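You operate a simulated robot arm through the tools that you are given. There is no shell and no other tool. Be economical: measure what you need, move in short steps, check, and stop when the job is done.

You run a simulated two-armed robot. Do the job below in one go: nothing can be reset, and whatever is moved stays where it is left.

## Task
On the table below the hopper, make the orange plastic block and the drink can change places.

Only the result counts: the job must be done as asked and must still hold three seconds after the hand-in. Knocking over, shifting, dropping, spilling or breaking anything else fails it.

## Robot
Two 7-joint arms with two-finger parallel grippers on one trunk, on a base that drives. Base frame: it is fixed to the floor where the robot stands at the start and does not move with it; the origin is under the middle of the robot, x ahead of it, y to its left, z up. Readings come in mm, rad, newtons and seconds.
The left shoulder is at the start at [70, 134, 1352], the right one opposite. With the tool pointing down near the work surface each hand reaches from about 100 to 600 mm from the robot's upright axis, wherever it stands, measured 20 degrees to its own side. Payload 1.57 kg a hand.
The tool frame of a hand sits at the grasp point between the pads (the TCP): z along the fingers, y along the line on which they close. The tips reach 30 mm beyond it. The gripper opens to 80 mm. The fingers are 17 mm wide and 12 mm thick; the gripper's body (40 by 82 mm) begins 80 mm behind the TCP.
Orientation is told as [roll, pitch, yaw] about the base's x, y, z axes, in that order, counted from this pose: with the fingers straight down and closing along the base's y, the tool's x points along the base's -x, its y along +y and its z along -z.

## Interface
- The arms move only by the tool nudge_tool. It takes "left_increments", "right_increments" or both (then of equal length, played together; a hand with none holds still); each is a list of rows, each an object (a shift or turn left out is 0, a gripper value left out holds the last) with "offset": the shift along the base's x, y, z in units of 150 mm (1.0 is 150 mm), a list of three; "rotation": the turn, a rotation vector about the base's x, y, z in units of 180 degrees (1.0 is 180 degrees), a list of three; "claw": the finger opening in mm, from 0 to 80. In form: [{"offset": [dx, dy, dz], "rotation": [rx, ry, rz], "claw": claw}, ...]. A call has 1 to 20 rows; each row is the pose to reach, as a shift and turn from the pose commanded when the call began. A call with a number of a shift or a turn outside -1 to 1 is refused whole. Each row takes 0.2 s and may step no farther than 50 mm and 0.15 rad from the row before; otherwise, or with a gripper value out of range, the whole call is refused. Where a pose cannot be reached the arm comes as near as it can. A force on the tool above 40 N (or 10 N above the force at the start of the call, whichever is more), or a blocked arm, ends the call early, and 0.2 s more pass. The fingers move at their own pace (about 153 mm/s each) and stop on an object; they squeeze with about 39 N. The grip force told is the motor's: it shows also when the fingers shut on nothing. Time passes only in rows, and 0.2 s behind the last, so rows that repeat a pose let the fingers close. The reply holds the time, the measured pose of the TCP, the force on the tool along the base axes, the opening and the grip force, in the units named above and with some noise, and new pictures: "pictures" is both (left out), scene, wrist or none (wrist: the cameras of the hands that moved).
- Cameras (640 x 400 px; columns grow to the right, rows downward): "scene" is now at [114.7, 8.7, 1556.3]; the picture's right is [0.16, -0.99, 0.00], its down [-0.82, -0.13, -0.56] and it looks along [0.55, 0.09, -0.83] (base axes); focal length 266 px, centre (320, 200). "left" rides on the left gripper at [72, 7, -122] in its tool frame; the picture's right is [-0.09, 1.00, 0.00], its down [-0.84, -0.08, -0.54] and it looks along [-0.54, -0.05, 0.84] (tool axes); focal length 238 px, centre (320, 200). "right" rides on the right gripper at [72, -7, -122] in its tool frame; the picture's right is [0.09, 1.00, 0.00], its down [-0.84, 0.08, -0.54] and it looks along [-0.54, 0.05, 0.84] (tool axes); focal length 238 px, centre (320, 200).
- move_column(by): slides the trunk up (or, below 0, down) by that many mm; the arms and the scene camera ride with it, the base frame stays. It gives what a move gives, with no picture.
- base_move(legs): drives the robot by 1 to 6 legs, each [ahead, left, turn to the left] in mm, mm and rad, along the robot's own axes; the way and the turn of a leg run together, so that a leg with both is an arc; at most 1500 mm and 3.142 rad a leg. The arms and the cameras ride along, it lands a little off, and it stops where it bumps. It gives what a move gives, and a new picture of the scene camera.
- pan_tilt(pan, tilt): turns the head with the scene camera to pan (to the left, within 1.501 rad either way) and tilt (down, from -0.506 to 1.204), counted from straight ahead of the robot. It gives what a move gives, and a new picture of the scene camera.
- probe_pixels(camera, pixels): for up to 12 pixels [column, row] of the newest picture of that camera ("zoom" is the newest enlarged one), the place [x, y, z] in the base frame of the surface seen there, good to about 2 mm, but the place of the scene camera against the robot may be out by one fixed shift of up to 12 mm in any direction. It takes no simulated time.
- close_up(camera, box): a new picture of the part [left, top, right, bottom] of that camera's present view, enlarged. It takes no simulated time.
- finish_job(): hands the job in; it is judged then, once.

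Go step by step. Measure first, check grasps and placings, and put right what went wrong. The budget is 110 turns and 170 pictures, counting those below and the enlarged ones. Unless the task says otherwise, let go and move clear before handing in, and close with one line.

The tools are called after "Request:" by a JSON object that holds its "method" and its "body". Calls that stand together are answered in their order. nudge_tool: Moves the arms, as the interface text tells. Its arguments: {"type":"object","properties":{"left_increments":{"type":"array","items":{"type":"object","properties":{"offset":{"type":"array","items":{"type":"number"}},"rotation":{"type":"array","items":{"type":"number"}},"claw":{"type":"number"}}}},"right_increments":{"type":"array","items":{"type":"object","properties":{"offset":{"type":"array","items":{"type":"number"}},"rotation":{"type":"array","items":{"type":"number"}},"claw":{"type":"number"}}}},"pictures":{"type":"string","enum":["both","scene","wrist","none"]}},"required":[]} The other tools are called the same way: move_column (by) slides the trunk up or down; base_move (legs) drives the base; pan_tilt (pan, tilt) turns the head that bears the scene camera; probe_pixels (camera, pixels) gives the place of the surface under pixels of a picture; close_up (camera, box) takes an enlarged picture of a part of a camera's view; finish_job () hands the job in.

At the start:

```text
clock: 0.0
left_tcp_pos: [496.1, 211.1, 1093.5]
left_ee_rot: [0.001, 0.0, 0.0]
left_ft_force: [-0.1, -0.3, -0.1]
left_width: 80.0
left_grip_force: 0.1
right_tcp_pos: [504.0, -194.9, 1041.6]
right_ee_rot: [-0.001, -0.001, 0.0]
right_ft_force: [0.7, 0.0, -0.5]
right_width: 80.2
right_grip_force: 0.0
trunk travel left (down, up): [-925.0, 15.0]
robot x, y, heading: [0.8, -4.7, -0.003]
head pan, tilt: [0.161, 0.977]
```

scene: 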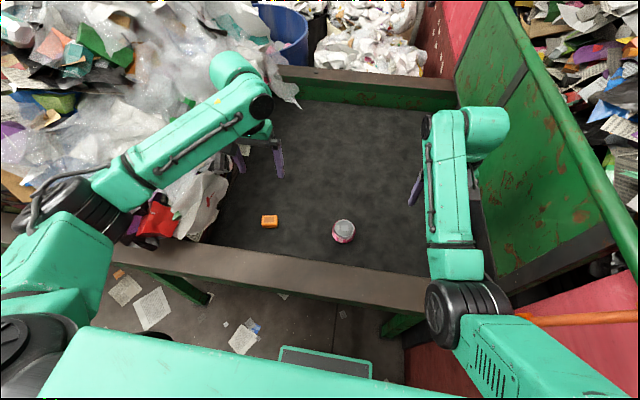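
right: 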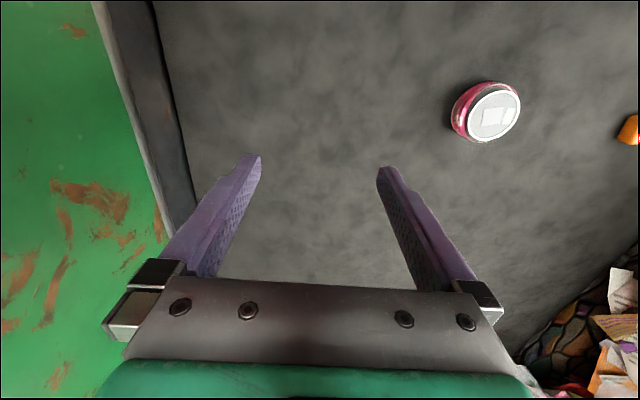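
left: 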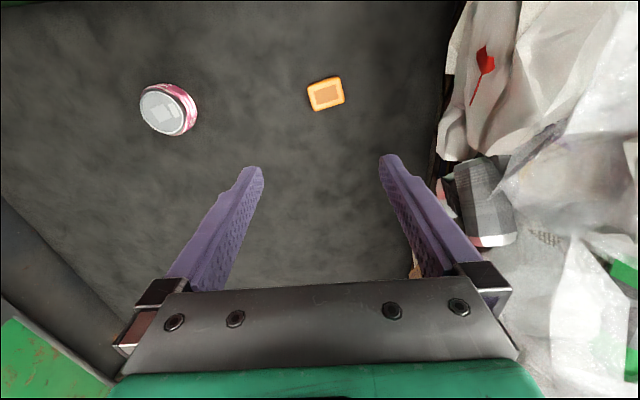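

The block shows at scene (269,221) and left (326,93), and the can at scene (343,231) and right (490,112). I'll measure both first.

Request:
{"method": "probe_pixels", "body": {"camera": "scene", "pixels": [[269, 219], [269, 227], [263, 221], [276, 221], [344, 224], [343, 240], [335, 226], [353, 226], [300, 240], [300, 200], [300, 255]]}}

Request:
{"method": "probe_pixels", "body": {"camera": "left", "pixels": [[326, 93], [309, 84], [338, 78], [343, 102], [314, 110], [165, 112], [142, 105], [180, 130], [155, 90], [250, 60], [250, 120], [326, 130]]}}

Request:
{"method": "probe_pixels", "body": {"camera": "right", "pixels": [[493, 115], [470, 125], [518, 105], [495, 92], [492, 138], [460, 110], [420, 60], [550, 120]]}}

Request:
{"method": "close_up", "body": {"camera": "left", "box": [120, 40, 376, 200]}}

Request:
{"method": "close_up", "body": {"camera": "scene", "box": [220, 170, 380, 270]}}

```text
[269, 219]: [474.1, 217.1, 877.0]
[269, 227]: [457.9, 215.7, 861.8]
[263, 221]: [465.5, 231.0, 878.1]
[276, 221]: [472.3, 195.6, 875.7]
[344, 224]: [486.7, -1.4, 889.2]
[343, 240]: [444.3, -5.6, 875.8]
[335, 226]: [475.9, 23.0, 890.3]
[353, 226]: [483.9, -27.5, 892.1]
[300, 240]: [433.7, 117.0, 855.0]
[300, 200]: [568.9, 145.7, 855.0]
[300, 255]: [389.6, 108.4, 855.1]
```

```text
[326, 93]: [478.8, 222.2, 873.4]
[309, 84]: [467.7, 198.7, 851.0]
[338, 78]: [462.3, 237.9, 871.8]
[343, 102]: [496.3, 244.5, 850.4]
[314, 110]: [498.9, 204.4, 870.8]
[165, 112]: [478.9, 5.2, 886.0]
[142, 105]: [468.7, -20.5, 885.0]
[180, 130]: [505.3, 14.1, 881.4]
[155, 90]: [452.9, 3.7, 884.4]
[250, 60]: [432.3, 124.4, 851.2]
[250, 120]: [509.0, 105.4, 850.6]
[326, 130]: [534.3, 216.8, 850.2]
```

```text
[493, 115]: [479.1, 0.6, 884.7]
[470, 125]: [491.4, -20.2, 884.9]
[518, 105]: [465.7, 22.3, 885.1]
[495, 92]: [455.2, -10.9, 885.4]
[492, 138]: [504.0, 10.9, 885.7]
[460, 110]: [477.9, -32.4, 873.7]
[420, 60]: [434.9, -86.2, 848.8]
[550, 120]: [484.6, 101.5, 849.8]
```

```text
2.50 times, centred on (248, 120) of left
```

zoom: 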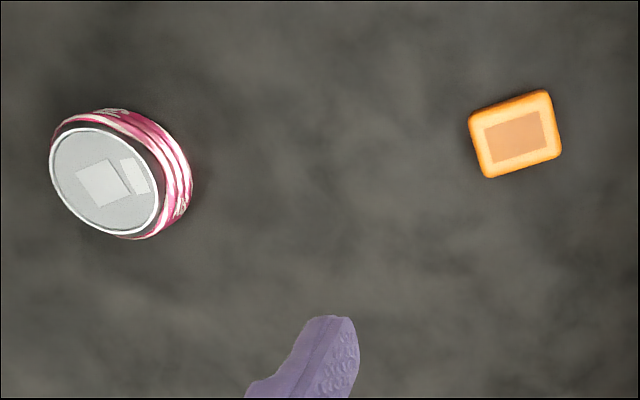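

```text
4.00 times, centred on (300, 220) of scene
```

zoom: 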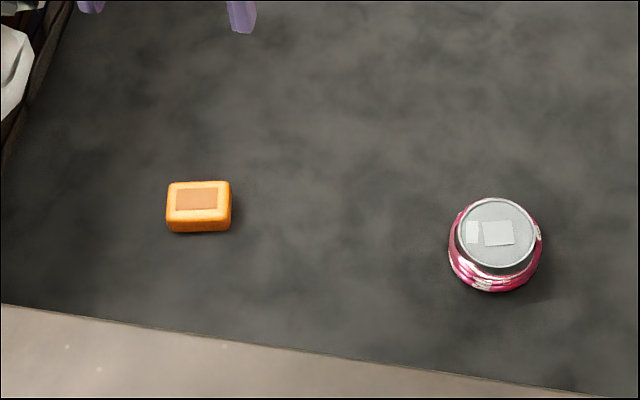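

The can is about 36 mm tall, centred near (479, 1). The block is about 22 mm tall, near (480, 221). I'll zoom in on each for exact outlines and probe the surroundings.

Request:
{"method": "close_up", "body": {"camera": "left", "box": [294, 73, 358, 113]}}

Request:
{"method": "probe_pixels", "body": {"camera": "left", "pixels": [[400, 90], [430, 90], [445, 90], [455, 90], [430, 130], [380, 40], [440, 40], [480, 120]]}}

```text
10.00 times, centred on (326, 93) of left
```

zoom: 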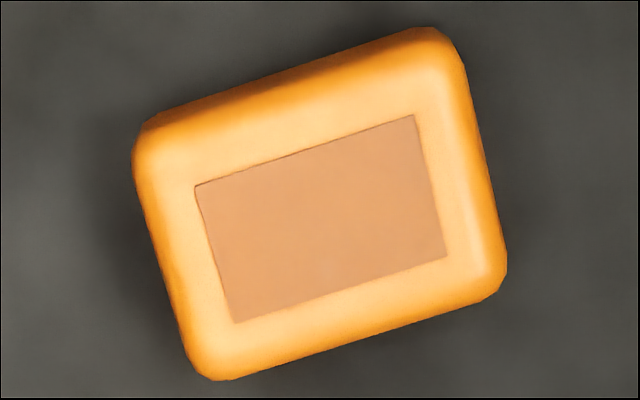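

```text
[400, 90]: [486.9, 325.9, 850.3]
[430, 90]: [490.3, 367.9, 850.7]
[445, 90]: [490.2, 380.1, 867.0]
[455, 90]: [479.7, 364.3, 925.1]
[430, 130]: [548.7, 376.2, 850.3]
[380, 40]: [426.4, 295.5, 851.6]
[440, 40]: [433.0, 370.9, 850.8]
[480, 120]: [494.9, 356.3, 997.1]
```

Request:
{"method": "probe_pixels", "body": {"camera": "zoom", "pixels": [[195, 186], [413, 115], [446, 256], [236, 322], [320, 220], [160, 150], [430, 60], [480, 270], [220, 350]]}}

Request:
{"method": "close_up", "body": {"camera": "right", "box": [438, 75, 534, 150]}}

```text
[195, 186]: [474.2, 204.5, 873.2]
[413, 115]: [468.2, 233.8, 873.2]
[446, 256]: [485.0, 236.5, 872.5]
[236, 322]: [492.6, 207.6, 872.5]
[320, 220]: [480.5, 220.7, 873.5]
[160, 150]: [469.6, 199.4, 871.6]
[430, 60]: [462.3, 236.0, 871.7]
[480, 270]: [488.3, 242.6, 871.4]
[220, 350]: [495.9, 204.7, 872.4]
```

```text
5.33 times, centred on (486, 112) of right
```

zoom: 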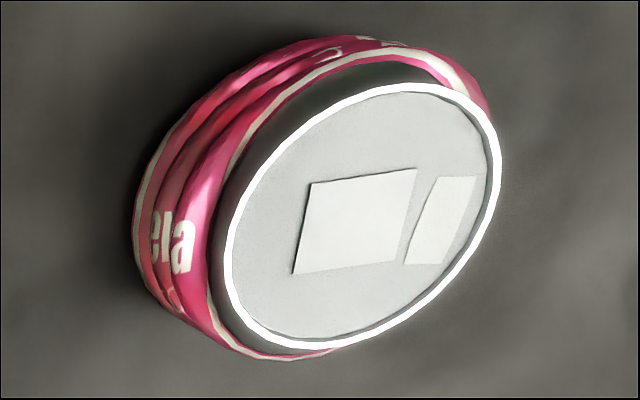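

Request:
{"method": "probe_pixels", "body": {"camera": "zoom", "pixels": [[230, 240], [493, 180], [395, 90], [310, 342], [365, 216], [245, 325], [480, 120], [290, 120], [140, 230], [350, 45], [270, 355]]}}

```text
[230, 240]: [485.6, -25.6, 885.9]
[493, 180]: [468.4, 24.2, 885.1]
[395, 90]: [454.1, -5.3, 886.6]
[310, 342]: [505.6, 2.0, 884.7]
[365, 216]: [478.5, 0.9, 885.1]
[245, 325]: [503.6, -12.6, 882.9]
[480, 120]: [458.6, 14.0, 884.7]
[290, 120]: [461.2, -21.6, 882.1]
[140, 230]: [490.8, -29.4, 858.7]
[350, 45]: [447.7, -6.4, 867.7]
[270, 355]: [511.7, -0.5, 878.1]
```

The can centre is about (478.7, -0.7) with a 66 mm diameter. The block centre is (480, 220.6), with its long axis yawed about +0.226 rad. I'll bring the left hand above the block.

Request:
{"method": "nudge_tool", "body": {"left_increments": [{"offset": [-0.03, 0.016, -0.24], "rotation": [0, 0, 0.018], "claw": 70}, {"offset": [-0.06, 0.032, -0.48], "rotation": [0, 0, 0.036]}, {"offset": [-0.09, 0.048, -0.72], "rotation": [0, 0, 0.054]}, {"offset": [-0.107, 0.063, -0.957], "rotation": [0, 0, 0.072]}, {"offset": [-0.107, 0.063, -0.957], "rotation": [0, 0, 0.072]}], "pictures": "wrist"}}

```text
clock: 1.2
left_tcp_pos: [481.0, 220.2, 950.1]
left_ee_rot: [0.0, 0.001, 0.227]
left_ft_force: [0.5, -0.5, 0.0]
left_width: 70.0
left_grip_force: 0.1
right_tcp_pos: [502.4, -194.1, 1042.1]
right_ee_rot: [0.0, 0.0, -0.002]
right_ft_force: [0.4, -0.1, -0.6]
right_width: 79.9
right_grip_force: 0.0
trunk travel left (down, up): [-925.0, 15.0]
robot x, y, heading: [2.4, -2.1, 0.001]
head pan, tilt: [0.161, 0.977]
```

left: 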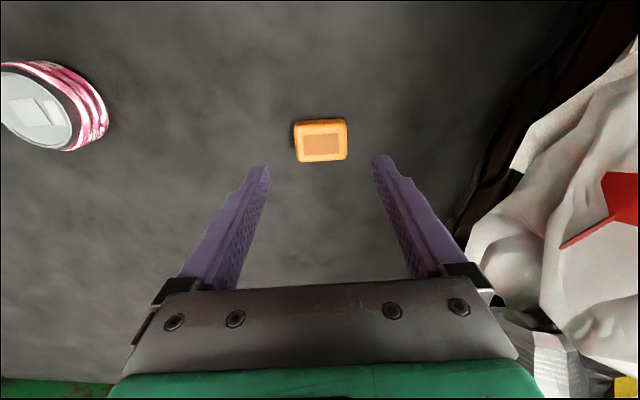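

The block looks aligned between the fingers at (321,142). I'll re-measure it from here.

Request:
{"method": "probe_pixels", "body": {"camera": "left", "pixels": [[302, 137], [339, 134], [340, 152], [303, 155], [321, 144], [321, 180], [296, 145], [347, 140]]}}

```text
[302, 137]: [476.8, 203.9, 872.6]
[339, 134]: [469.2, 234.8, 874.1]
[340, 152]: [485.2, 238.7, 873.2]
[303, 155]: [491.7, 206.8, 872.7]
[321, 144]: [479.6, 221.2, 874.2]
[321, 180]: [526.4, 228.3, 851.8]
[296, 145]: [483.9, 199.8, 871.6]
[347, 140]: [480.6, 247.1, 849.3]
```

The centre is confirmed at (480.5, 221). I'll descend, grip and lift.

Request:
{"method": "nudge_tool", "body": {"left_increments": [{"offset": [0, 0.005, -0.2]}, {"offset": [0, 0.005, -0.35]}, {"offset": [0, 0.005, -0.437]}, {"offset": [0, 0.005, -0.437]}, {"offset": [0, 0.005, -0.437], "claw": 20}, {"offset": [0, 0.005, -0.437], "claw": 20}, {"offset": [0, 0.005, -0.437], "claw": 20}, {"offset": [0, 0.005, -0.437], "claw": 20}], "pictures": "wrist"}}

```text
clock: 3.0
left_tcp_pos: [481.7, 220.5, 883.4]
left_ee_rot: [0.0, 0.0, 0.226]
left_ft_force: [-0.3, 0.3, -0.4]
left_width: 44.7
left_grip_force: 38.7
right_tcp_pos: [504.2, -193.7, 1041.6]
right_ee_rot: [0.0, 0.0, -0.003]
right_ft_force: [0.3, -0.3, 0.0]
right_width: 80.0
right_grip_force: 0.0
trunk travel left (down, up): [-925.0, 15.0]
robot x, y, heading: [-0.3, 2.4, -0.002]
head pan, tilt: [0.161, 0.977]
```

left: 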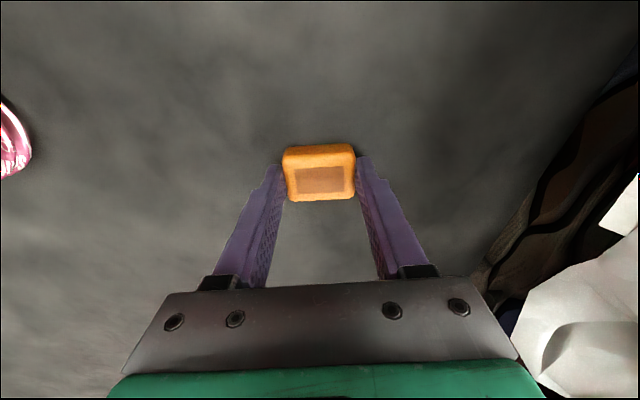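

The block is gripped at 44.7 mm. I'll carry it to the temporary spot at y≈110.

Request:
{"method": "nudge_tool", "body": {"left_increments": [{"offset": [0, 0, 0.15]}, {"offset": [0, 0, 0.3]}, {"offset": [0, -0.25, 0.3]}, {"offset": [0, -0.5, 0.3]}, {"offset": [0, -0.737, 0.3]}, {"offset": [0, -0.737, 0.15]}, {"offset": [0, -0.737, 0.05]}, {"offset": [0, -0.737, 0.005]}, {"offset": [0, -0.737, 0.005]}], "pictures": "wrist"}}

```text
clock: 5.0
left_tcp_pos: [480.4, 110.8, 885.6]
left_ee_rot: [0.0, 0.0, 0.225]
left_ft_force: [1.1, -0.4, -0.9]
left_width: 44.8
left_grip_force: 39.2
right_tcp_pos: [503.0, -194.3, 1041.6]
right_ee_rot: [-0.001, 0.001, 0.001]
right_ft_force: [0.0, -0.2, 0.1]
right_width: 80.3
right_grip_force: 0.1
trunk travel left (down, up): [-925.0, 15.0]
robot x, y, heading: [0.8, -0.5, 0.001]
head pan, tilt: [0.161, 0.977]
```

left: 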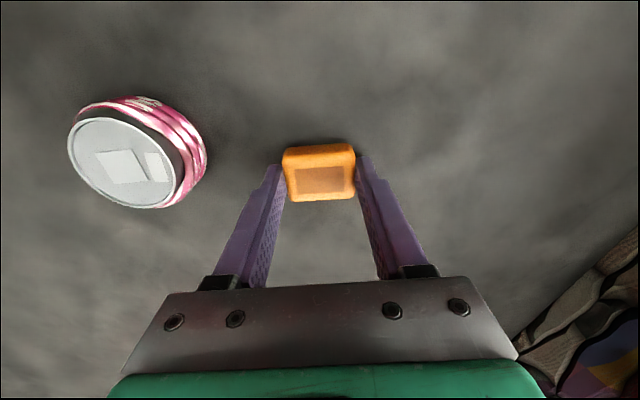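

The block is on the table at the temporary spot. I'll release it, rise, and move over the can with the yaw back to 0.

Request:
{"method": "nudge_tool", "body": {"left_increments": [{"offset": [0, 0, 0], "claw": 64}, {"offset": [0, 0, 0]}, {"offset": [0, 0, 0.2]}, {"offset": [0, 0, 0.45]}, {"offset": [0, 0, 0.7], "rotation": [0, 0, -0.018]}, {"offset": [0, -0.25, 0.7], "rotation": [0, 0, -0.036], "claw": 80}, {"offset": [0, -0.5, 0.7], "rotation": [0, 0, -0.054]}, {"offset": [0, -0.74, 0.7], "rotation": [0, 0, -0.072]}, {"offset": [0, -0.74, 0.7], "rotation": [0, 0, -0.072]}], "pictures": "wrist"}}

```text
clock: 7.0
left_tcp_pos: [479.8, -0.6, 989.6]
left_ee_rot: [-0.001, -0.002, -0.002]
left_ft_force: [1.2, -0.2, -0.3]
left_width: 80.2
left_grip_force: 0.1
right_tcp_pos: [503.7, -194.3, 1041.5]
right_ee_rot: [0.0, -0.002, -0.001]
right_ft_force: [0.4, 0.2, -0.4]
right_width: 80.2
right_grip_force: 0.1
trunk travel left (down, up): [-925.0, 15.0]
robot x, y, heading: [1.1, -2.3, -0.002]
head pan, tilt: [0.161, 0.977]
```

left: 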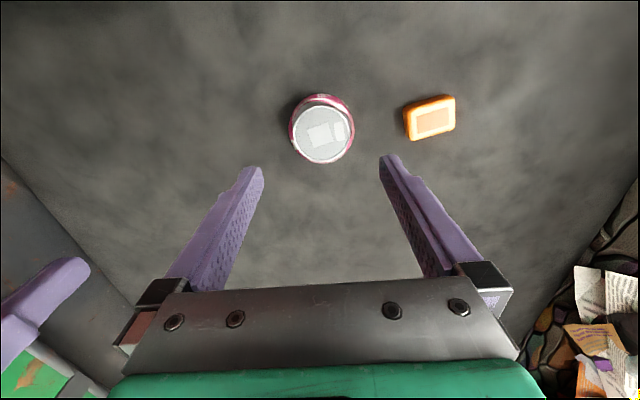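

The can shows at (322,135). I'll zoom in to refine its centre.

Request:
{"method": "close_up", "body": {"camera": "left", "box": [274, 85, 370, 175]}}

Request:
{"method": "probe_pixels", "body": {"camera": "left", "pixels": [[294, 131], [350, 131], [352, 131], [290, 131], [322, 107], [322, 161], [303, 112], [343, 152], [303, 153], [341, 112]]}}

```text
4.44 times, centred on (322, 130) of left
```

zoom: 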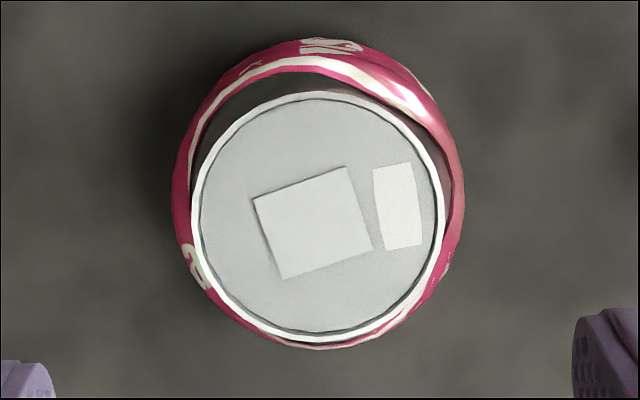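

```text
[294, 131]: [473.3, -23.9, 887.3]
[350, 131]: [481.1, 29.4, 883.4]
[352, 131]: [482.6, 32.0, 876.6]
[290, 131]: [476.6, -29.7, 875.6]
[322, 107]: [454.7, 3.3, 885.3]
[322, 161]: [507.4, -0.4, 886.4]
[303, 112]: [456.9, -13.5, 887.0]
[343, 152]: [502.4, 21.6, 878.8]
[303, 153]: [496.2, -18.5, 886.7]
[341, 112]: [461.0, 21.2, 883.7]
```

The can centre is about (480, 1) and the body fits within the 80 mm opening. I'll descend and grip it.

Request:
{"method": "nudge_tool", "body": {"left_increments": [{"offset": [0, 0.01, -0.25]}, {"offset": [0, 0.01, -0.4]}, {"offset": [0, 0.01, -0.5]}, {"offset": [0, 0.01, -0.6]}, {"offset": [0, 0.01, -0.69]}, {"offset": [0, 0.01, -0.69]}, {"offset": [0, 0.01, -0.69], "claw": 50}, {"offset": [0, 0.01, -0.69], "claw": 50}, {"offset": [0, 0.01, -0.69], "claw": 50}], "pictures": "wrist"}}

```text
clock: 9.0
left_tcp_pos: [483.1, 8.2, 886.2]
left_ee_rot: [0.01, -0.003, 0.01]
left_ft_force: [0.5, -0.5, 0.1]
left_width: 62.6
left_grip_force: 39.5
right_tcp_pos: [503.0, -193.9, 1041.4]
right_ee_rot: [-0.002, 0.0, 0.0]
right_ft_force: [-0.9, 0.7, -0.3]
right_width: 79.8
right_grip_force: 0.0
trunk travel left (down, up): [-925.0, 15.0]
robot x, y, heading: [-0.6, 0.8, -0.0]
head pan, tilt: [0.161, 0.977]
```

left: 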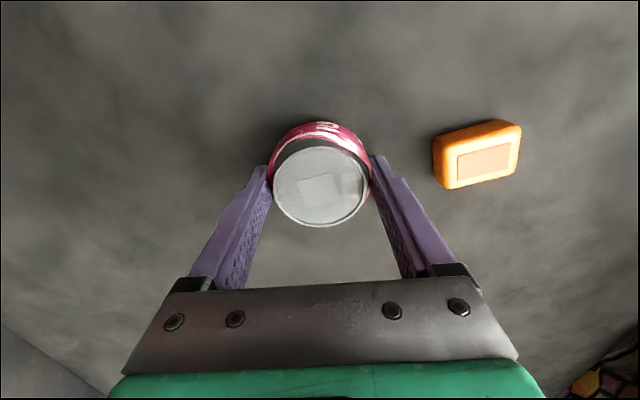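

The can is gripped at 62.6 mm, but the TCP stands at y=8.2, about 7 mm off the command. I'll lift it and look at the scene.

Request:
{"method": "nudge_tool", "body": {"left_increments": [{"offset": [0, 0, 0.15]}, {"offset": [0, 0, 0.35]}, {"offset": [0, 0, 0.35]}], "pictures": "both"}}

```text
clock: 9.8
left_tcp_pos: [491.9, 18.0, 945.0]
left_ee_rot: [0.026, -0.02, 0.018]
left_ft_force: [-0.8, 0.7, -0.4]
left_width: 62.7
left_grip_force: 39.2
right_tcp_pos: [502.5, -195.9, 1041.7]
right_ee_rot: [0.0, 0.001, 0.001]
right_ft_force: [-0.5, -0.6, 0.0]
right_width: 79.7
right_grip_force: 0.1
trunk travel left (down, up): [-925.0, 15.0]
robot x, y, heading: [2.5, -0.6, -0.002]
head pan, tilt: [0.161, 0.977]
```

scene: 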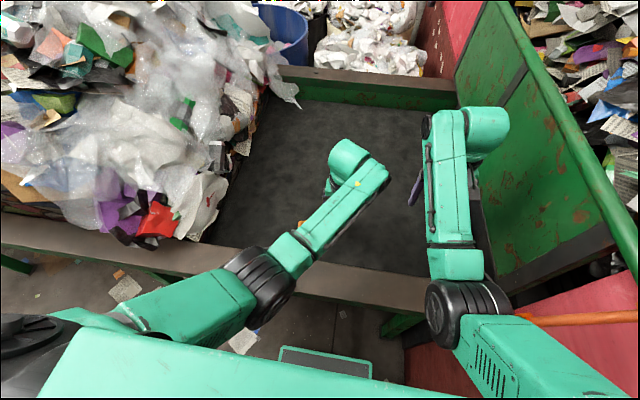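
left: 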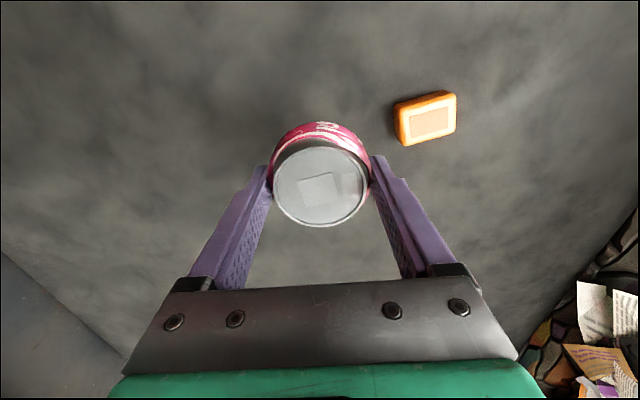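

The deviation looks like an arm reach limit near y=0, with the can clear of the table. I'll carry it toward y=220, where tracking was good.

Request:
{"method": "nudge_tool", "body": {"left_increments": [{"offset": [0, 0.2, 0.1]}, {"offset": [0, 0.45, 0.1]}, {"offset": [0, 0.7, 0.1]}, {"offset": [0, 0.95, 0.1]}, {"offset": [0, 0.95, 0.1]}, {"offset": [0, 0.95, 0.1]}], "pictures": "none"}}

```text
clock: 11.2
left_tcp_pos: [479.8, 143.0, 954.6]
left_ee_rot: [0.001, -0.001, 0.0]
left_ft_force: [0.1, -0.2, 0.1]
left_width: 62.6
left_grip_force: 39.4
right_tcp_pos: [503.7, -194.2, 1042.5]
right_ee_rot: [0.001, 0.001, 0.0]
right_ft_force: [-0.2, 0.5, 0.2]
right_width: 80.0
right_grip_force: 0.2
trunk travel left (down, up): [-925.0, 15.0]
robot x, y, heading: [1.8, -3.6, -0.003]
head pan, tilt: [0.161, 0.977]
```

Tracking is restored. I'll place the can at (480.3, 220.8).

Request:
{"method": "nudge_tool", "body": {"left_increments": [{"offset": [0.002, 0.26, 0]}, {"offset": [0.002, 0.518, 0]}, {"offset": [0.002, 0.518, -0.2]}, {"offset": [0.002, 0.518, -0.35]}, {"offset": [0.002, 0.518, -0.42]}, {"offset": [0.002, 0.518, -0.452]}, {"offset": [0.002, 0.518, -0.452]}], "pictures": "wrist"}}

```text
clock: 12.8
left_tcp_pos: [480.7, 221.1, 886.4]
left_ee_rot: [0.0, 0.0, 0.0]
left_ft_force: [-0.1, -1.0, -0.8]
left_width: 62.7
left_grip_force: 38.8
right_tcp_pos: [503.8, -193.8, 1041.1]
right_ee_rot: [-0.001, -0.001, 0.0]
right_ft_force: [0.2, -0.8, -0.4]
right_width: 79.8
right_grip_force: 0.0
trunk travel left (down, up): [-925.0, 15.0]
robot x, y, heading: [-3.3, -1.5, 0.005]
head pan, tilt: [0.161, 0.977]
```

left: 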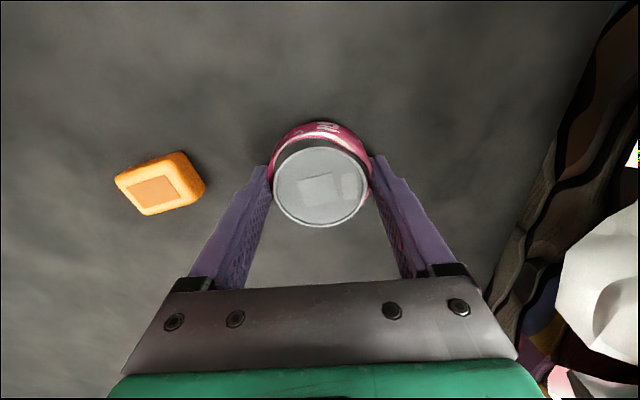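

The can is down at (480.7, 221). I'll release it and rise.

Request:
{"method": "nudge_tool", "body": {"left_increments": [{"offset": [0, 0, -0.004]}, {"offset": [0, 0, -0.004], "claw": 78}, {"offset": [0, 0, -0.004]}, {"offset": [0, 0, 0.15]}, {"offset": [0, 0, 0.4]}, {"offset": [0, 0, 0.65]}, {"offset": [0, 0, 0.65]}], "pictures": "wrist"}}

```text
clock: 14.4
left_tcp_pos: [480.8, 219.1, 983.0]
left_ee_rot: [0.001, 0.0, 0.001]
left_ft_force: [-0.1, -0.2, -0.4]
left_width: 77.9
left_grip_force: 0.0
right_tcp_pos: [502.8, -194.5, 1041.0]
right_ee_rot: [-0.001, -0.001, 0.0]
right_ft_force: [0.5, 0.2, 1.1]
right_width: 80.2
right_grip_force: 0.0
trunk travel left (down, up): [-925.0, 15.0]
robot x, y, heading: [-2.8, 2.2, -0.003]
head pan, tilt: [0.161, 0.977]
```

left: 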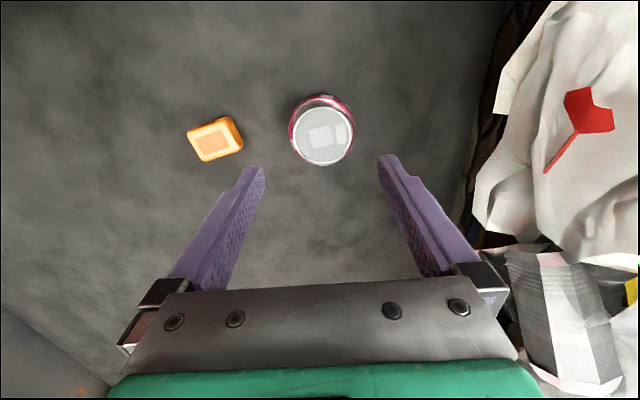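

The can stands upright in the block's place. Before the block's final move I'll check how much room the right arm has, in case I need to shift the base right for reach.

Request:
{"method": "pan_tilt", "body": {"pan": -0.25, "tilt": 0.9}}

Request:
{"method": "probe_pixels", "body": {"camera": "left", "pixels": [[322, 109], [322, 163], [294, 135], [350, 135], [196, 134], [233, 124], [237, 146], [201, 155], [214, 138]]}}

```text
clock: 15.3
left_tcp_pos: [480.3, 218.6, 982.7]
left_ee_rot: [0.0, 0.001, 0.0]
left_ft_force: [-0.1, -0.2, 0.5]
left_width: 78.0
left_grip_force: 0.0
right_tcp_pos: [502.8, -194.9, 1040.6]
right_ee_rot: [-0.001, 0.0, -0.001]
right_ft_force: [-1.1, 0.7, 0.1]
right_width: 80.0
right_grip_force: 0.0
trunk travel left (down, up): [-925.0, 15.0]
robot x, y, heading: [1.8, 0.9, 0.002]
head pan, tilt: [-0.25, 0.901]
```

scene: 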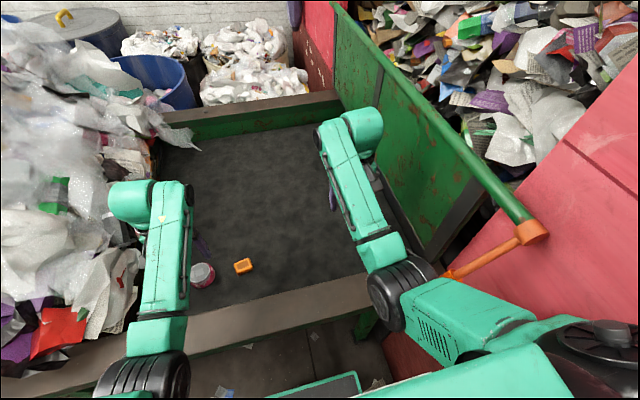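

```text
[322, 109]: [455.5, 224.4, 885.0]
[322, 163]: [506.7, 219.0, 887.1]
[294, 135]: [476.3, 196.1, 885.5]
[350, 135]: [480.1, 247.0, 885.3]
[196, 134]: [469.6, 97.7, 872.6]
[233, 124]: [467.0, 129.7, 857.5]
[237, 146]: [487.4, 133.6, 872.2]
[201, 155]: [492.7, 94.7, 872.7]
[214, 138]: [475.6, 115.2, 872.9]
```

The can sits at about (480.5, 221). The right arm is close to the red wall, so I'd rather not drive. I'll pick up the block first and test the reach with it held.

Request:
{"method": "nudge_tool", "body": {"left_increments": [{"offset": [0, -0.25, 0], "rotation": [0, 0, 0.018], "claw": 64}, {"offset": [0, -0.5, 0], "rotation": [0, 0, 0.036]}, {"offset": [0, -0.733, 0], "rotation": [0, 0, 0.054]}, {"offset": [0, -0.733, -0.15], "rotation": [0, 0, 0.072]}, {"offset": [0, -0.733, -0.4], "rotation": [0, 0, 0.072]}, {"offset": [0, -0.733, -0.55], "rotation": [0, 0, 0.072]}, {"offset": [0, -0.733, -0.655], "rotation": [0, 0, 0.072]}, {"offset": [0, -0.733, -0.655], "rotation": [0, 0, 0.072]}], "pictures": "wrist"}}

```text
clock: 17.1
left_tcp_pos: [480.9, 110.0, 883.3]
left_ee_rot: [-0.003, 0.001, 0.225]
left_ft_force: [-0.8, 0.1, 0.2]
left_width: 64.1
left_grip_force: 0.0
right_tcp_pos: [503.0, -195.2, 1041.3]
right_ee_rot: [-0.001, -0.001, 0.001]
right_ft_force: [-0.1, 0.1, 0.2]
right_width: 80.0
right_grip_force: 0.0
trunk travel left (down, up): [-925.0, 15.0]
robot x, y, heading: [-0.0, -1.4, 0.002]
head pan, tilt: [-0.25, 0.901]
```

left: 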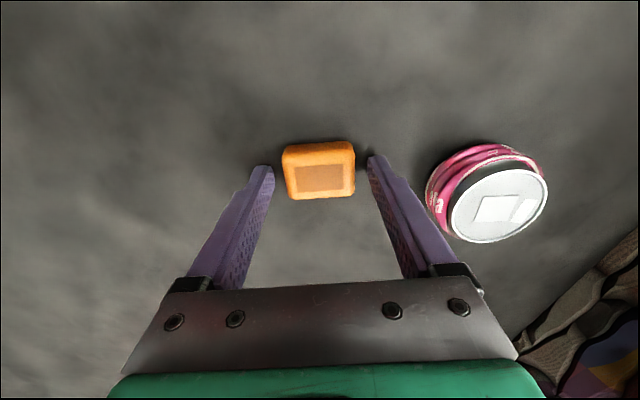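

The block is between the fingers. I'll grip it, lift to z≈985 and move to y≈0 at height, as tracking was fine there before.

Request:
{"method": "nudge_tool", "body": {"left_increments": [{"offset": [0, 0, 0], "claw": 20}, {"offset": [0, 0, 0]}, {"offset": [0, 0, 0]}, {"offset": [0, 0, 0.25]}, {"offset": [0, 0, 0.5]}, {"offset": [0, 0, 0.7]}, {"offset": [0, -0.25, 0.7]}, {"offset": [0, -0.5, 0.7]}, {"offset": [0, -0.727, 0.7]}, {"offset": [0, -0.727, 0.7]}], "pictures": "wrist"}}

```text
clock: 18.9
left_tcp_pos: [490.5, 129.9, 974.7]
left_ee_rot: [0.139, -0.036, 0.296]
left_ft_force: [-0.2, -0.3, -0.3]
left_width: 44.6
left_grip_force: 39.1
right_tcp_pos: [504.0, -195.4, 1041.1]
right_ee_rot: [-0.001, 0.0, 0.0]
right_ft_force: [-0.4, 0.2, 1.2]
right_width: 80.0
right_grip_force: 0.0
trunk travel left (down, up): [-925.0, 15.0]
robot x, y, heading: [-0.0, -1.3, -0.002]
head pan, tilt: [-0.25, 0.901]
stopped in row 8 (left hand): the arm was blocked; the commanded pose is now the measured one
```

left: 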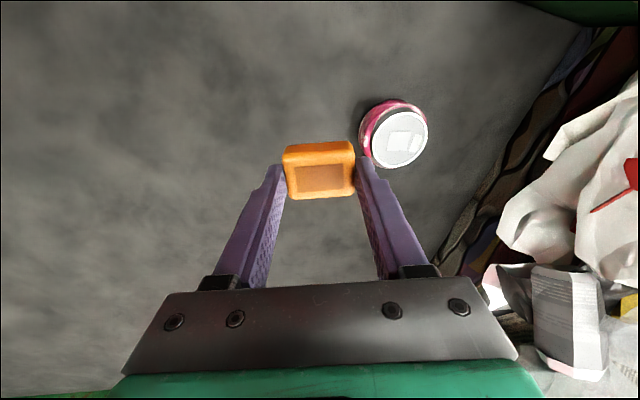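

The arm was blocked at y=130 with a roll of 0.139. I'll look at what stops it.

Request:
{"method": "pan_tilt", "body": {"pan": 0.3, "tilt": 0.95}}

```text
clock: 19.8
left_tcp_pos: [490.2, 129.7, 975.6]
left_ee_rot: [0.139, -0.037, 0.297]
left_ft_force: [-0.6, 0.0, 0.1]
left_width: 44.8
left_grip_force: 39.4
right_tcp_pos: [503.3, -195.3, 1041.7]
right_ee_rot: [0.0, 0.001, 0.0]
right_ft_force: [0.1, 0.6, 0.3]
right_width: 80.2
right_grip_force: 0.1
trunk travel left (down, up): [-925.0, 15.0]
robot x, y, heading: [0.5, -2.2, -0.0]
head pan, tilt: [0.3, 0.949]
```

scene: 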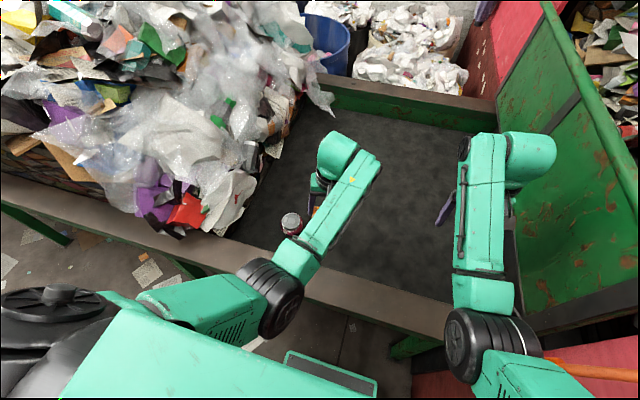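

There is no contact visible, so this is a joint limit with positive yaw. I'll return to the roomy area, undo the tilt and bring the yaw to 0.

Request:
{"method": "nudge_tool", "body": {"left_increments": [{"offset": [0, 0.1, 0.2]}, {"offset": [-0.03, 0.25, 0.4], "rotation": [-0.0114, 0.0013, -0.0238]}, {"offset": [-0.067, 0.4, 0.6], "rotation": [-0.0228, 0.0026, -0.0476]}, {"offset": [-0.067, 0.6, 0.75], "rotation": [-0.0341, 0.0038, -0.0714]}, {"offset": [-0.067, 0.6, 0.75], "rotation": [-0.0455, 0.0051, -0.0952]}, {"offset": [-0.067, 0.6, 0.75], "rotation": [-0.0455, 0.0051, -0.0952]}], "pictures": "scene"}}

```text
clock: 21.2
left_tcp_pos: [486.1, 246.0, 1083.3]
left_ee_rot: [0.033, -0.002, 0.025]
left_ft_force: [-1.0, -0.6, -1.1]
left_width: 44.5
left_grip_force: 39.4
left hand out of reach, approached as far as the arm can: row 4, 5, 6
right_tcp_pos: [504.1, -195.2, 1042.2]
right_ee_rot: [0.0, 0.0, 0.002]
right_ft_force: [-0.3, 0.7, 0.6]
right_width: 79.8
right_grip_force: 0.1
trunk travel left (down, up): [-925.0, 15.0]
robot x, y, heading: [1.2, -2.6, 0.001]
head pan, tilt: [0.3, 0.949]
```

scene: 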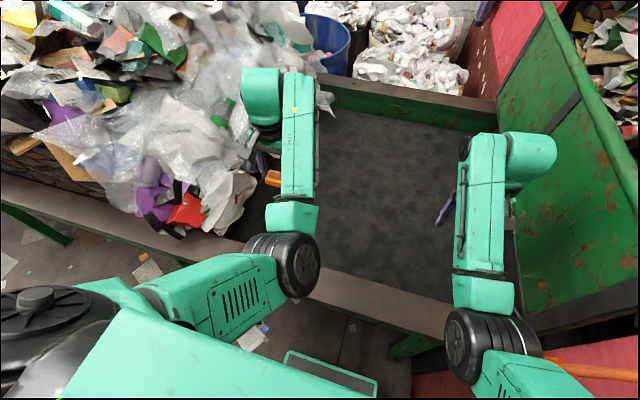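

The left elbow has drifted inward, so the arm is near a joint limit. I'll test lower down with negative yaw to see whether it tracks.

Request:
{"method": "nudge_tool", "body": {"left_increments": [{"offset": [0, -0.1, -0.2], "rotation": [0, 0, -0.025]}, {"offset": [0, -0.2, -0.4], "rotation": [0, 0, -0.05]}, {"offset": [0, -0.4, -0.6], "rotation": [0, 0, -0.075]}, {"offset": [0, -0.6, -0.7], "rotation": [0, 0, -0.1]}, {"offset": [0, -0.75, -0.7], "rotation": [0, 0, -0.12]}, {"offset": [0, -0.75, -0.7], "rotation": [0, 0, -0.12]}], "pictures": "scene"}}

```text
clock: 22.6
left_tcp_pos: [501.1, 179.4, 983.1]
left_ee_rot: [0.11, 0.01, -0.312]
left_ft_force: [0.3, 0.3, -0.3]
left_width: 44.6
left_grip_force: 39.4
right_tcp_pos: [504.1, -193.6, 1041.7]
right_ee_rot: [0.0, 0.001, 0.001]
right_ft_force: [-1.0, -0.1, 0.6]
right_width: 79.8
right_grip_force: 0.1
trunk travel left (down, up): [-925.0, 15.0]
robot x, y, heading: [2.4, -0.5, -0.002]
head pan, tilt: [0.3, 0.949]
```

scene: 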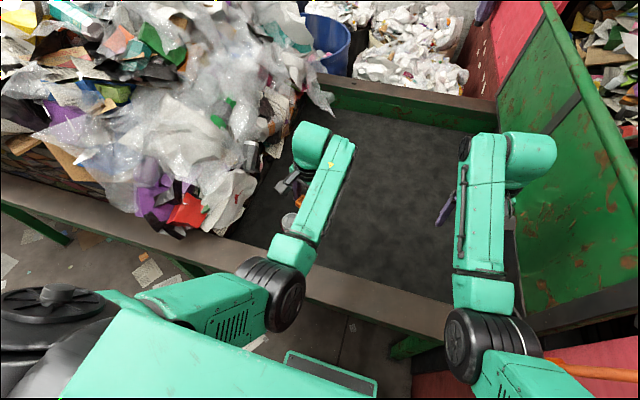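

The position lags the command without an out-of-reach note, so something may be physically blocking the arm. I'll probe the elbow and the table rim.

Request:
{"method": "probe_pixels", "body": {"camera": "scene", "pixels": [[270, 290], [290, 300], [300, 285], [295, 250], [320, 290], [350, 300], [330, 190], [310, 140], [210, 320], [190, 300], [130, 340], [460, 340]]}}

Request:
{"method": "close_up", "body": {"camera": "scene", "box": [180, 100, 420, 340]}}

```text
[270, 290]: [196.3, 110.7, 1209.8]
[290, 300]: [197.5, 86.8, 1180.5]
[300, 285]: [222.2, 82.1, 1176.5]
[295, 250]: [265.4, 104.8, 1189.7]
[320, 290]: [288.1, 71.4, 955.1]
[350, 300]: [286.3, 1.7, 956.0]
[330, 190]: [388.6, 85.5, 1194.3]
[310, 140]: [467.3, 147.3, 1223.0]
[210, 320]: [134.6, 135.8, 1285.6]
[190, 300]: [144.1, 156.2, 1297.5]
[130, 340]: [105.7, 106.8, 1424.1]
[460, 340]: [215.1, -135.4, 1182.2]
```

```text
1.67 times, centred on (300, 220) of scene
```

zoom: 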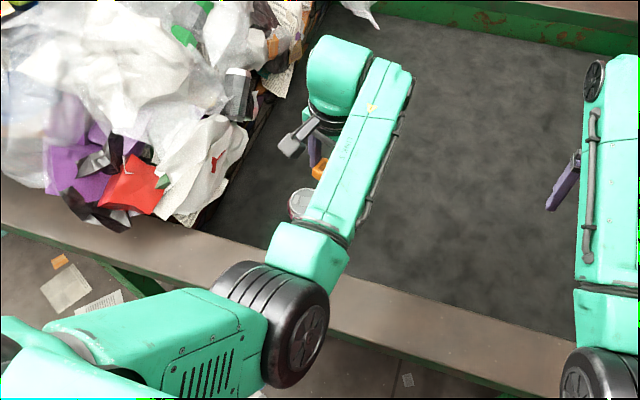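

There is no obvious contact: the elbow is at about z=1180 and the rim top at 956. I'll check whether the arm converges when simply held.

Request:
{"method": "nudge_tool", "body": {"left_increments": [{"offset": [0, 0, 0]}, {"offset": [0, 0, 0]}, {"offset": [0, 0, 0]}, {"offset": [0, 0, 0]}], "pictures": "wrist"}}

```text
clock: 23.4
left_tcp_pos: [501.2, 183.6, 982.5]
left_ee_rot: [0.117, 0.016, -0.309]
left_ft_force: [-0.6, 0.3, -0.5]
left_width: 44.8
left_grip_force: 39.3
right_tcp_pos: [502.4, -194.7, 1042.5]
right_ee_rot: [0.0, 0.0, -0.001]
right_ft_force: [-0.6, 0.2, -0.2]
right_width: 80.0
right_grip_force: 0.1
trunk travel left (down, up): [-925.0, 15.0]
robot x, y, heading: [2.0, 0.1, -0.001]
head pan, tilt: [0.3, 0.949]
stopped in row 3 (left hand): the arm was blocked; the commanded pose is now the measured one
```

left: 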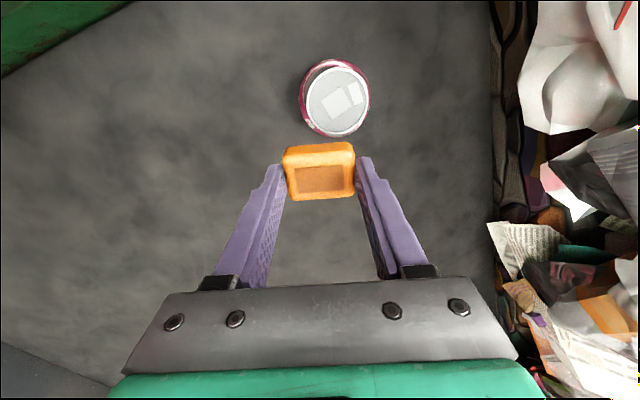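

The arm is physically blocked, perhaps by the robot's own trunk near the elbow. I'll look down there.

Request:
{"method": "pan_tilt", "body": {"pan": 0.5, "tilt": 1.2}}

```text
clock: 24.2
left_tcp_pos: [499.7, 182.3, 982.2]
left_ee_rot: [0.115, 0.016, -0.31]
left_ft_force: [0.3, -0.7, 0.0]
left_width: 44.8
left_grip_force: 38.8
right_tcp_pos: [503.0, -194.0, 1041.2]
right_ee_rot: [0.0, 0.001, 0.001]
right_ft_force: [-0.5, 0.4, 0.6]
right_width: 79.8
right_grip_force: 0.0
trunk travel left (down, up): [-925.0, 15.0]
robot x, y, heading: [0.4, -0.5, 0.004]
head pan, tilt: [0.499, 1.201]
```

scene: 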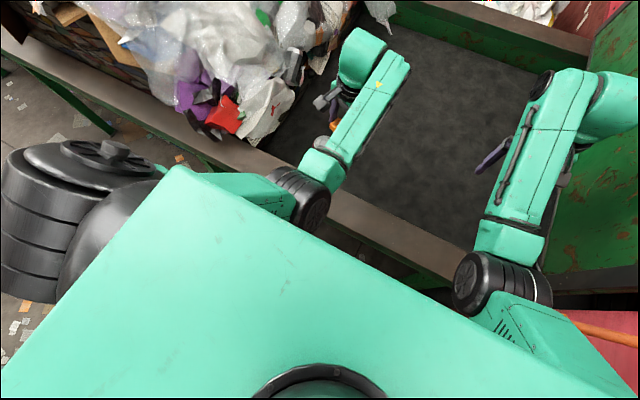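

The left upper arm is tucked against the chest. Moving the hand forward should free it, so I'll extend the hand, raise it and level it.

Request:
{"method": "nudge_tool", "body": {"left_increments": [{"offset": [0.2, 0, 0.1]}, {"offset": [0.4, 0, 0.2], "rotation": [-0.018, 0.003, 0]}, {"offset": [0.5, 0, 0.3], "rotation": [-0.0363, 0.0063, 0]}, {"offset": [0.5, 0, 0.3], "rotation": [-0.0363, 0.0063, 0]}], "pictures": "scene"}}

```text
clock: 25.2
left_tcp_pos: [573.8, 181.1, 1026.2]
left_ee_rot: [-0.003, 0.001, -0.312]
left_ft_force: [-0.3, -0.6, 0.4]
left_width: 44.7
left_grip_force: 38.6
right_tcp_pos: [502.7, -194.9, 1041.7]
right_ee_rot: [0.0, 0.0, 0.0]
right_ft_force: [0.3, -0.4, -0.5]
right_width: 79.9
right_grip_force: 0.0
trunk travel left (down, up): [-925.0, 15.0]
robot x, y, heading: [0.7, -1.3, -0.001]
head pan, tilt: [0.499, 1.201]
```

scene: 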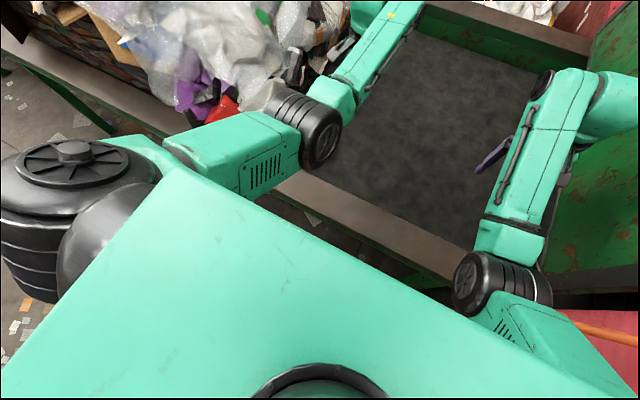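

The arm tracks perfectly when extended. I'll back the base up 60 mm so the target lies further out from the chest.

Request:
{"method": "base_move", "body": {"legs": [[-60, 0, 0]]}}

```text
clock: 26.2
left_tcp_pos: [520.3, 181.8, 1022.6]
left_ee_rot: [-0.004, 0.008, -0.313]
left_ft_force: [0.2, 1.2, -0.9]
left_width: 44.8
left_grip_force: 39.2
right_tcp_pos: [450.2, -193.7, 1038.1]
right_ee_rot: [0.0, 0.006, 0.002]
right_ft_force: [0.8, 0.2, -0.2]
right_width: 79.8
right_grip_force: 0.0
trunk travel left (down, up): [-925.0, 15.0]
robot x, y, heading: [-62.5, 0.0, 0.0]
head pan, tilt: [0.499, 1.201]
```

scene: 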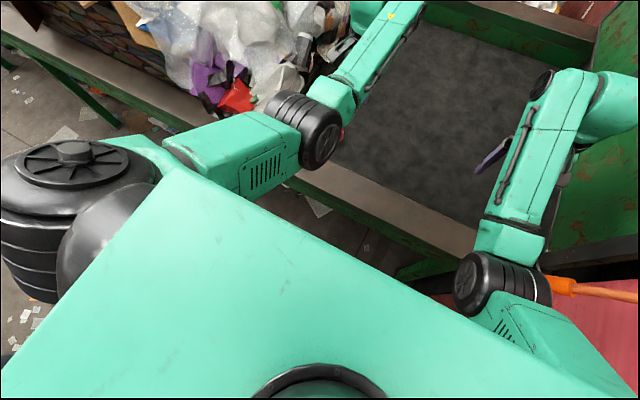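

The drive went well. Now I'll move the hand right with the block held high.

Request:
{"method": "nudge_tool", "body": {"left_increments": [{"offset": [0, -0.25, -0.1]}, {"offset": [0, -0.5, -0.15]}, {"offset": [0, -0.75, -0.2]}, {"offset": [0, -0.98, -0.2]}, {"offset": [0, -0.98, -0.2]}], "pictures": "none"}}

```text
clock: 27.4
left_tcp_pos: [515.0, 42.8, 1002.3]
left_ee_rot: [-0.002, 0.002, -0.31]
left_ft_force: [0.1, -0.4, -0.4]
left_width: 44.8
left_grip_force: 38.8
left hand out of reach, approached as far as the arm can: row 4, 5
right_tcp_pos: [444.8, -193.8, 1041.7]
right_ee_rot: [-0.001, 0.003, 0.002]
right_ft_force: [-0.3, -0.2, 0.9]
right_width: 80.2
right_grip_force: 0.1
trunk travel left (down, up): [-925.0, 15.0]
robot x, y, heading: [-60.9, -2.8, 0.003]
head pan, tilt: [0.499, 1.201]
```

A joint limit appears at y≈43 with yaw -0.31. I'll turn the yaw back toward positive here and see whether that frees it.

Request:
{"method": "nudge_tool", "body": {"left_increments": [{"offset": [-0.05, 0, 0], "rotation": [0, 0, 0.04]}, {"offset": [-0.1, 0, 0], "rotation": [0, 0, 0.08]}, {"offset": [-0.15, 0, 0], "rotation": [0, 0, 0.12]}, {"offset": [-0.2, -0.1, 0], "rotation": [0, 0, 0.15]}, {"offset": [-0.2, -0.25, 0], "rotation": [0, 0, 0.17]}, {"offset": [-0.2, -0.25, 0], "rotation": [0, 0, 0.17]}], "pictures": "scene"}}

```text
clock: 28.8
left_tcp_pos: [486.4, 11.9, 1001.7]
left_ee_rot: [0.009, -0.003, 0.234]
left_ft_force: [0.2, -0.6, -0.3]
left_width: 44.8
left_grip_force: 38.9
right_tcp_pos: [443.6, -192.6, 1042.2]
right_ee_rot: [-0.001, -0.002, 0.001]
right_ft_force: [-0.4, 0.3, -0.1]
right_width: 79.9
right_grip_force: 0.1
trunk travel left (down, up): [-925.0, 15.0]
robot x, y, heading: [-60.3, 2.2, -0.001]
head pan, tilt: [0.499, 1.201]
```

scene: 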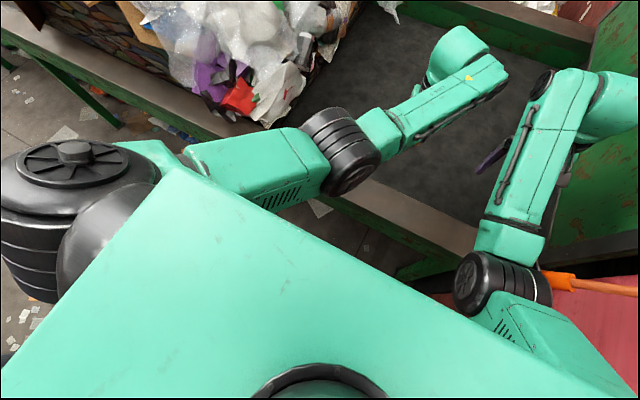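

The yaw is now 0.234 and the hand is at (486, 12). I'll descend partway toward (480, 0) and check tracking.

Request:
{"method": "nudge_tool", "body": {"left_increments": [{"offset": [-0.02, -0.03, -0.15]}, {"offset": [-0.04, -0.06, -0.3]}, {"offset": [-0.04, -0.08, -0.45]}, {"offset": [-0.04, -0.08, -0.6]}, {"offset": [-0.04, -0.08, -0.6]}], "pictures": "wrist"}}

```text
clock: 30.0
left_tcp_pos: [459.5, -3.2, 912.5]
left_ee_rot: [-0.003, 0.001, 0.223]
left_ft_force: [-0.1, 0.4, -0.6]
left_width: 44.7
left_grip_force: 38.8
left hand out of reach, approached as far as the arm can: row 3, 4, 5
right_tcp_pos: [443.6, -194.7, 1041.1]
right_ee_rot: [-0.002, -0.001, 0.001]
right_ft_force: [0.1, 0.2, -0.5]
right_width: 80.1
right_grip_force: 0.2
trunk travel left (down, up): [-925.0, 15.0]
robot x, y, heading: [-59.8, -2.2, -0.002]
head pan, tilt: [0.499, 1.201]
```

left: 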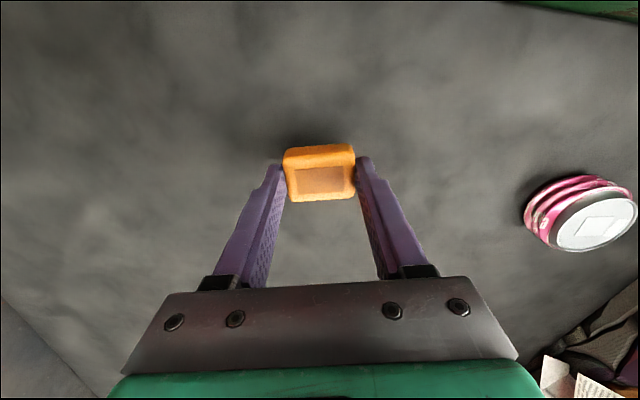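

The hand came up 20 mm short in x, so the arm is now over-extended. I'll drive forward 25 mm.

Request:
{"method": "base_move", "body": {"legs": [[25, 0, 0]]}}

Request:
{"method": "nudge_tool", "body": {"left_increments": [{"offset": [0, 0, 0]}, {"offset": [0, 0, 0]}], "pictures": "none"}}

```text
clock: 30.8
left_tcp_pos: [481.8, -2.2, 916.8]
left_ee_rot: [-0.003, -0.006, 0.22]
left_ft_force: [0.3, 0.5, -0.6]
left_width: 44.9
left_grip_force: 38.9
right_tcp_pos: [462.7, -193.9, 1044.8]
right_ee_rot: [-0.001, -0.006, 0.0]
right_ft_force: [-0.4, -0.6, -0.3]
right_width: 80.1
right_grip_force: 0.1
trunk travel left (down, up): [-925.0, 15.0]
robot x, y, heading: [-35.8, -1.4, -0.002]
head pan, tilt: [0.499, 1.201]
```

scene: 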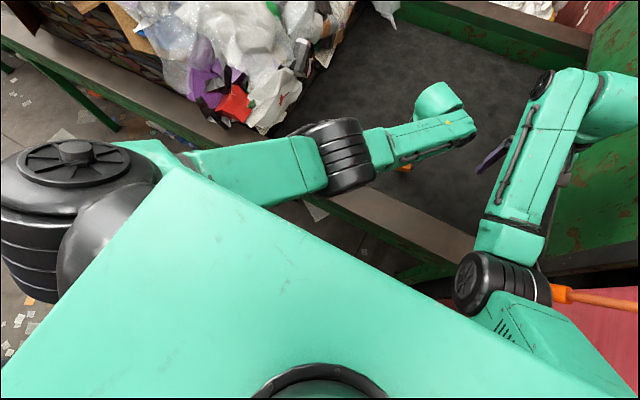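

```text
clock: 31.4
left_tcp_pos: [483.4, -3.4, 913.2]
left_ee_rot: [-0.001, -0.002, 0.222]
left_ft_force: [-0.6, 0.5, -1.3]
left_width: 44.7
left_grip_force: 39.7
right_tcp_pos: [467.1, -194.4, 1043.9]
right_ee_rot: [0.0, -0.002, 0.0]
right_ft_force: [-0.8, -0.2, -0.8]
right_width: 79.9
right_grip_force: 0.1
trunk travel left (down, up): [-925.0, 15.0]
robot x, y, heading: [-36.6, 1.0, 0.0]
head pan, tilt: [0.499, 1.201]
```

Now the hand is at (483, -3, 913). I'll correct to (479.5, 0.5) and lower to z≈893.

Request:
{"method": "nudge_tool", "body": {"left_increments": [{"offset": [-0.013, 0.013, 0]}, {"offset": [-0.026, 0.026, -0.06]}, {"offset": [-0.026, 0.026, -0.13]}, {"offset": [-0.026, 0.026, -0.13]}], "pictures": "none"}}

```text
clock: 32.4
left_tcp_pos: [485.5, -5.2, 903.9]
left_ee_rot: [-0.015, -0.011, 0.212]
left_ft_force: [-0.5, -0.5, -0.3]
left_width: 44.7
left_grip_force: 38.8
left hand out of reach, approached as far as the arm can: row 3
right_tcp_pos: [469.2, -194.3, 1041.6]
right_ee_rot: [-0.001, 0.001, -0.001]
right_ft_force: [-0.2, 1.3, 0.3]
right_width: 80.0
right_grip_force: 0.1
trunk travel left (down, up): [-925.0, 15.0]
robot x, y, heading: [-34.8, 0.8, -0.003]
head pan, tilt: [0.499, 1.201]
```

The arm can't get lower from this shoulder height. I'll raise the hand 40 mm, then lower the column 50 mm.

Request:
{"method": "nudge_tool", "body": {"left_increments": [{"offset": [0, 0, 0.15]}, {"offset": [0, 0, 0.3]}, {"offset": [0, 0, 0.3]}], "pictures": "none"}}

Request:
{"method": "move_column", "body": {"by": -50}}

Request:
{"method": "nudge_tool", "body": {"left_increments": [{"offset": [0, 0, 0]}, {"offset": [0, 0, 0]}], "pictures": "none"}}

```text
clock: 33.2
left_tcp_pos: [480.6, 2.5, 937.2]
left_ee_rot: [-0.001, 0.0, 0.224]
left_ft_force: [0.0, -0.2, -0.7]
left_width: 44.5
left_grip_force: 39.0
right_tcp_pos: [468.1, -194.7, 1041.2]
right_ee_rot: [0.0, 0.0, -0.003]
right_ft_force: [-0.8, -0.2, -0.2]
right_width: 80.0
right_grip_force: 0.0
trunk travel left (down, up): [-925.0, 15.0]
robot x, y, heading: [-31.5, 1.2, 0.002]
head pan, tilt: [0.499, 1.201]
```

```text
clock: 34.1
left_tcp_pos: [482.5, 2.0, 888.3]
left_ee_rot: [0.0, -0.001, 0.222]
left_ft_force: [0.8, 0.7, 0.1]
left_width: 44.7
left_grip_force: 39.2
right_tcp_pos: [467.8, -195.5, 992.0]
right_ee_rot: [-0.002, 0.001, 0.001]
right_ft_force: [-0.6, 0.3, 0.7]
right_width: 80.1
right_grip_force: 0.0
trunk travel left (down, up): [-875.0, 65.0]
robot x, y, heading: [-34.4, -2.6, -0.004]
head pan, tilt: [0.499, 1.201]
```

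```text
clock: 34.7
left_tcp_pos: [481.7, 2.4, 888.9]
left_ee_rot: [-0.002, -0.001, 0.223]
left_ft_force: [0.5, 0.0, -1.3]
left_width: 45.1
left_grip_force: 38.7
right_tcp_pos: [468.6, -194.7, 992.2]
right_ee_rot: [0.0, 0.001, 0.0]
right_ft_force: [0.3, -0.5, 0.7]
right_width: 80.2
right_grip_force: 0.0
trunk travel left (down, up): [-875.0, 65.0]
robot x, y, heading: [-36.3, -0.9, 0.004]
head pan, tilt: [0.499, 1.201]
```

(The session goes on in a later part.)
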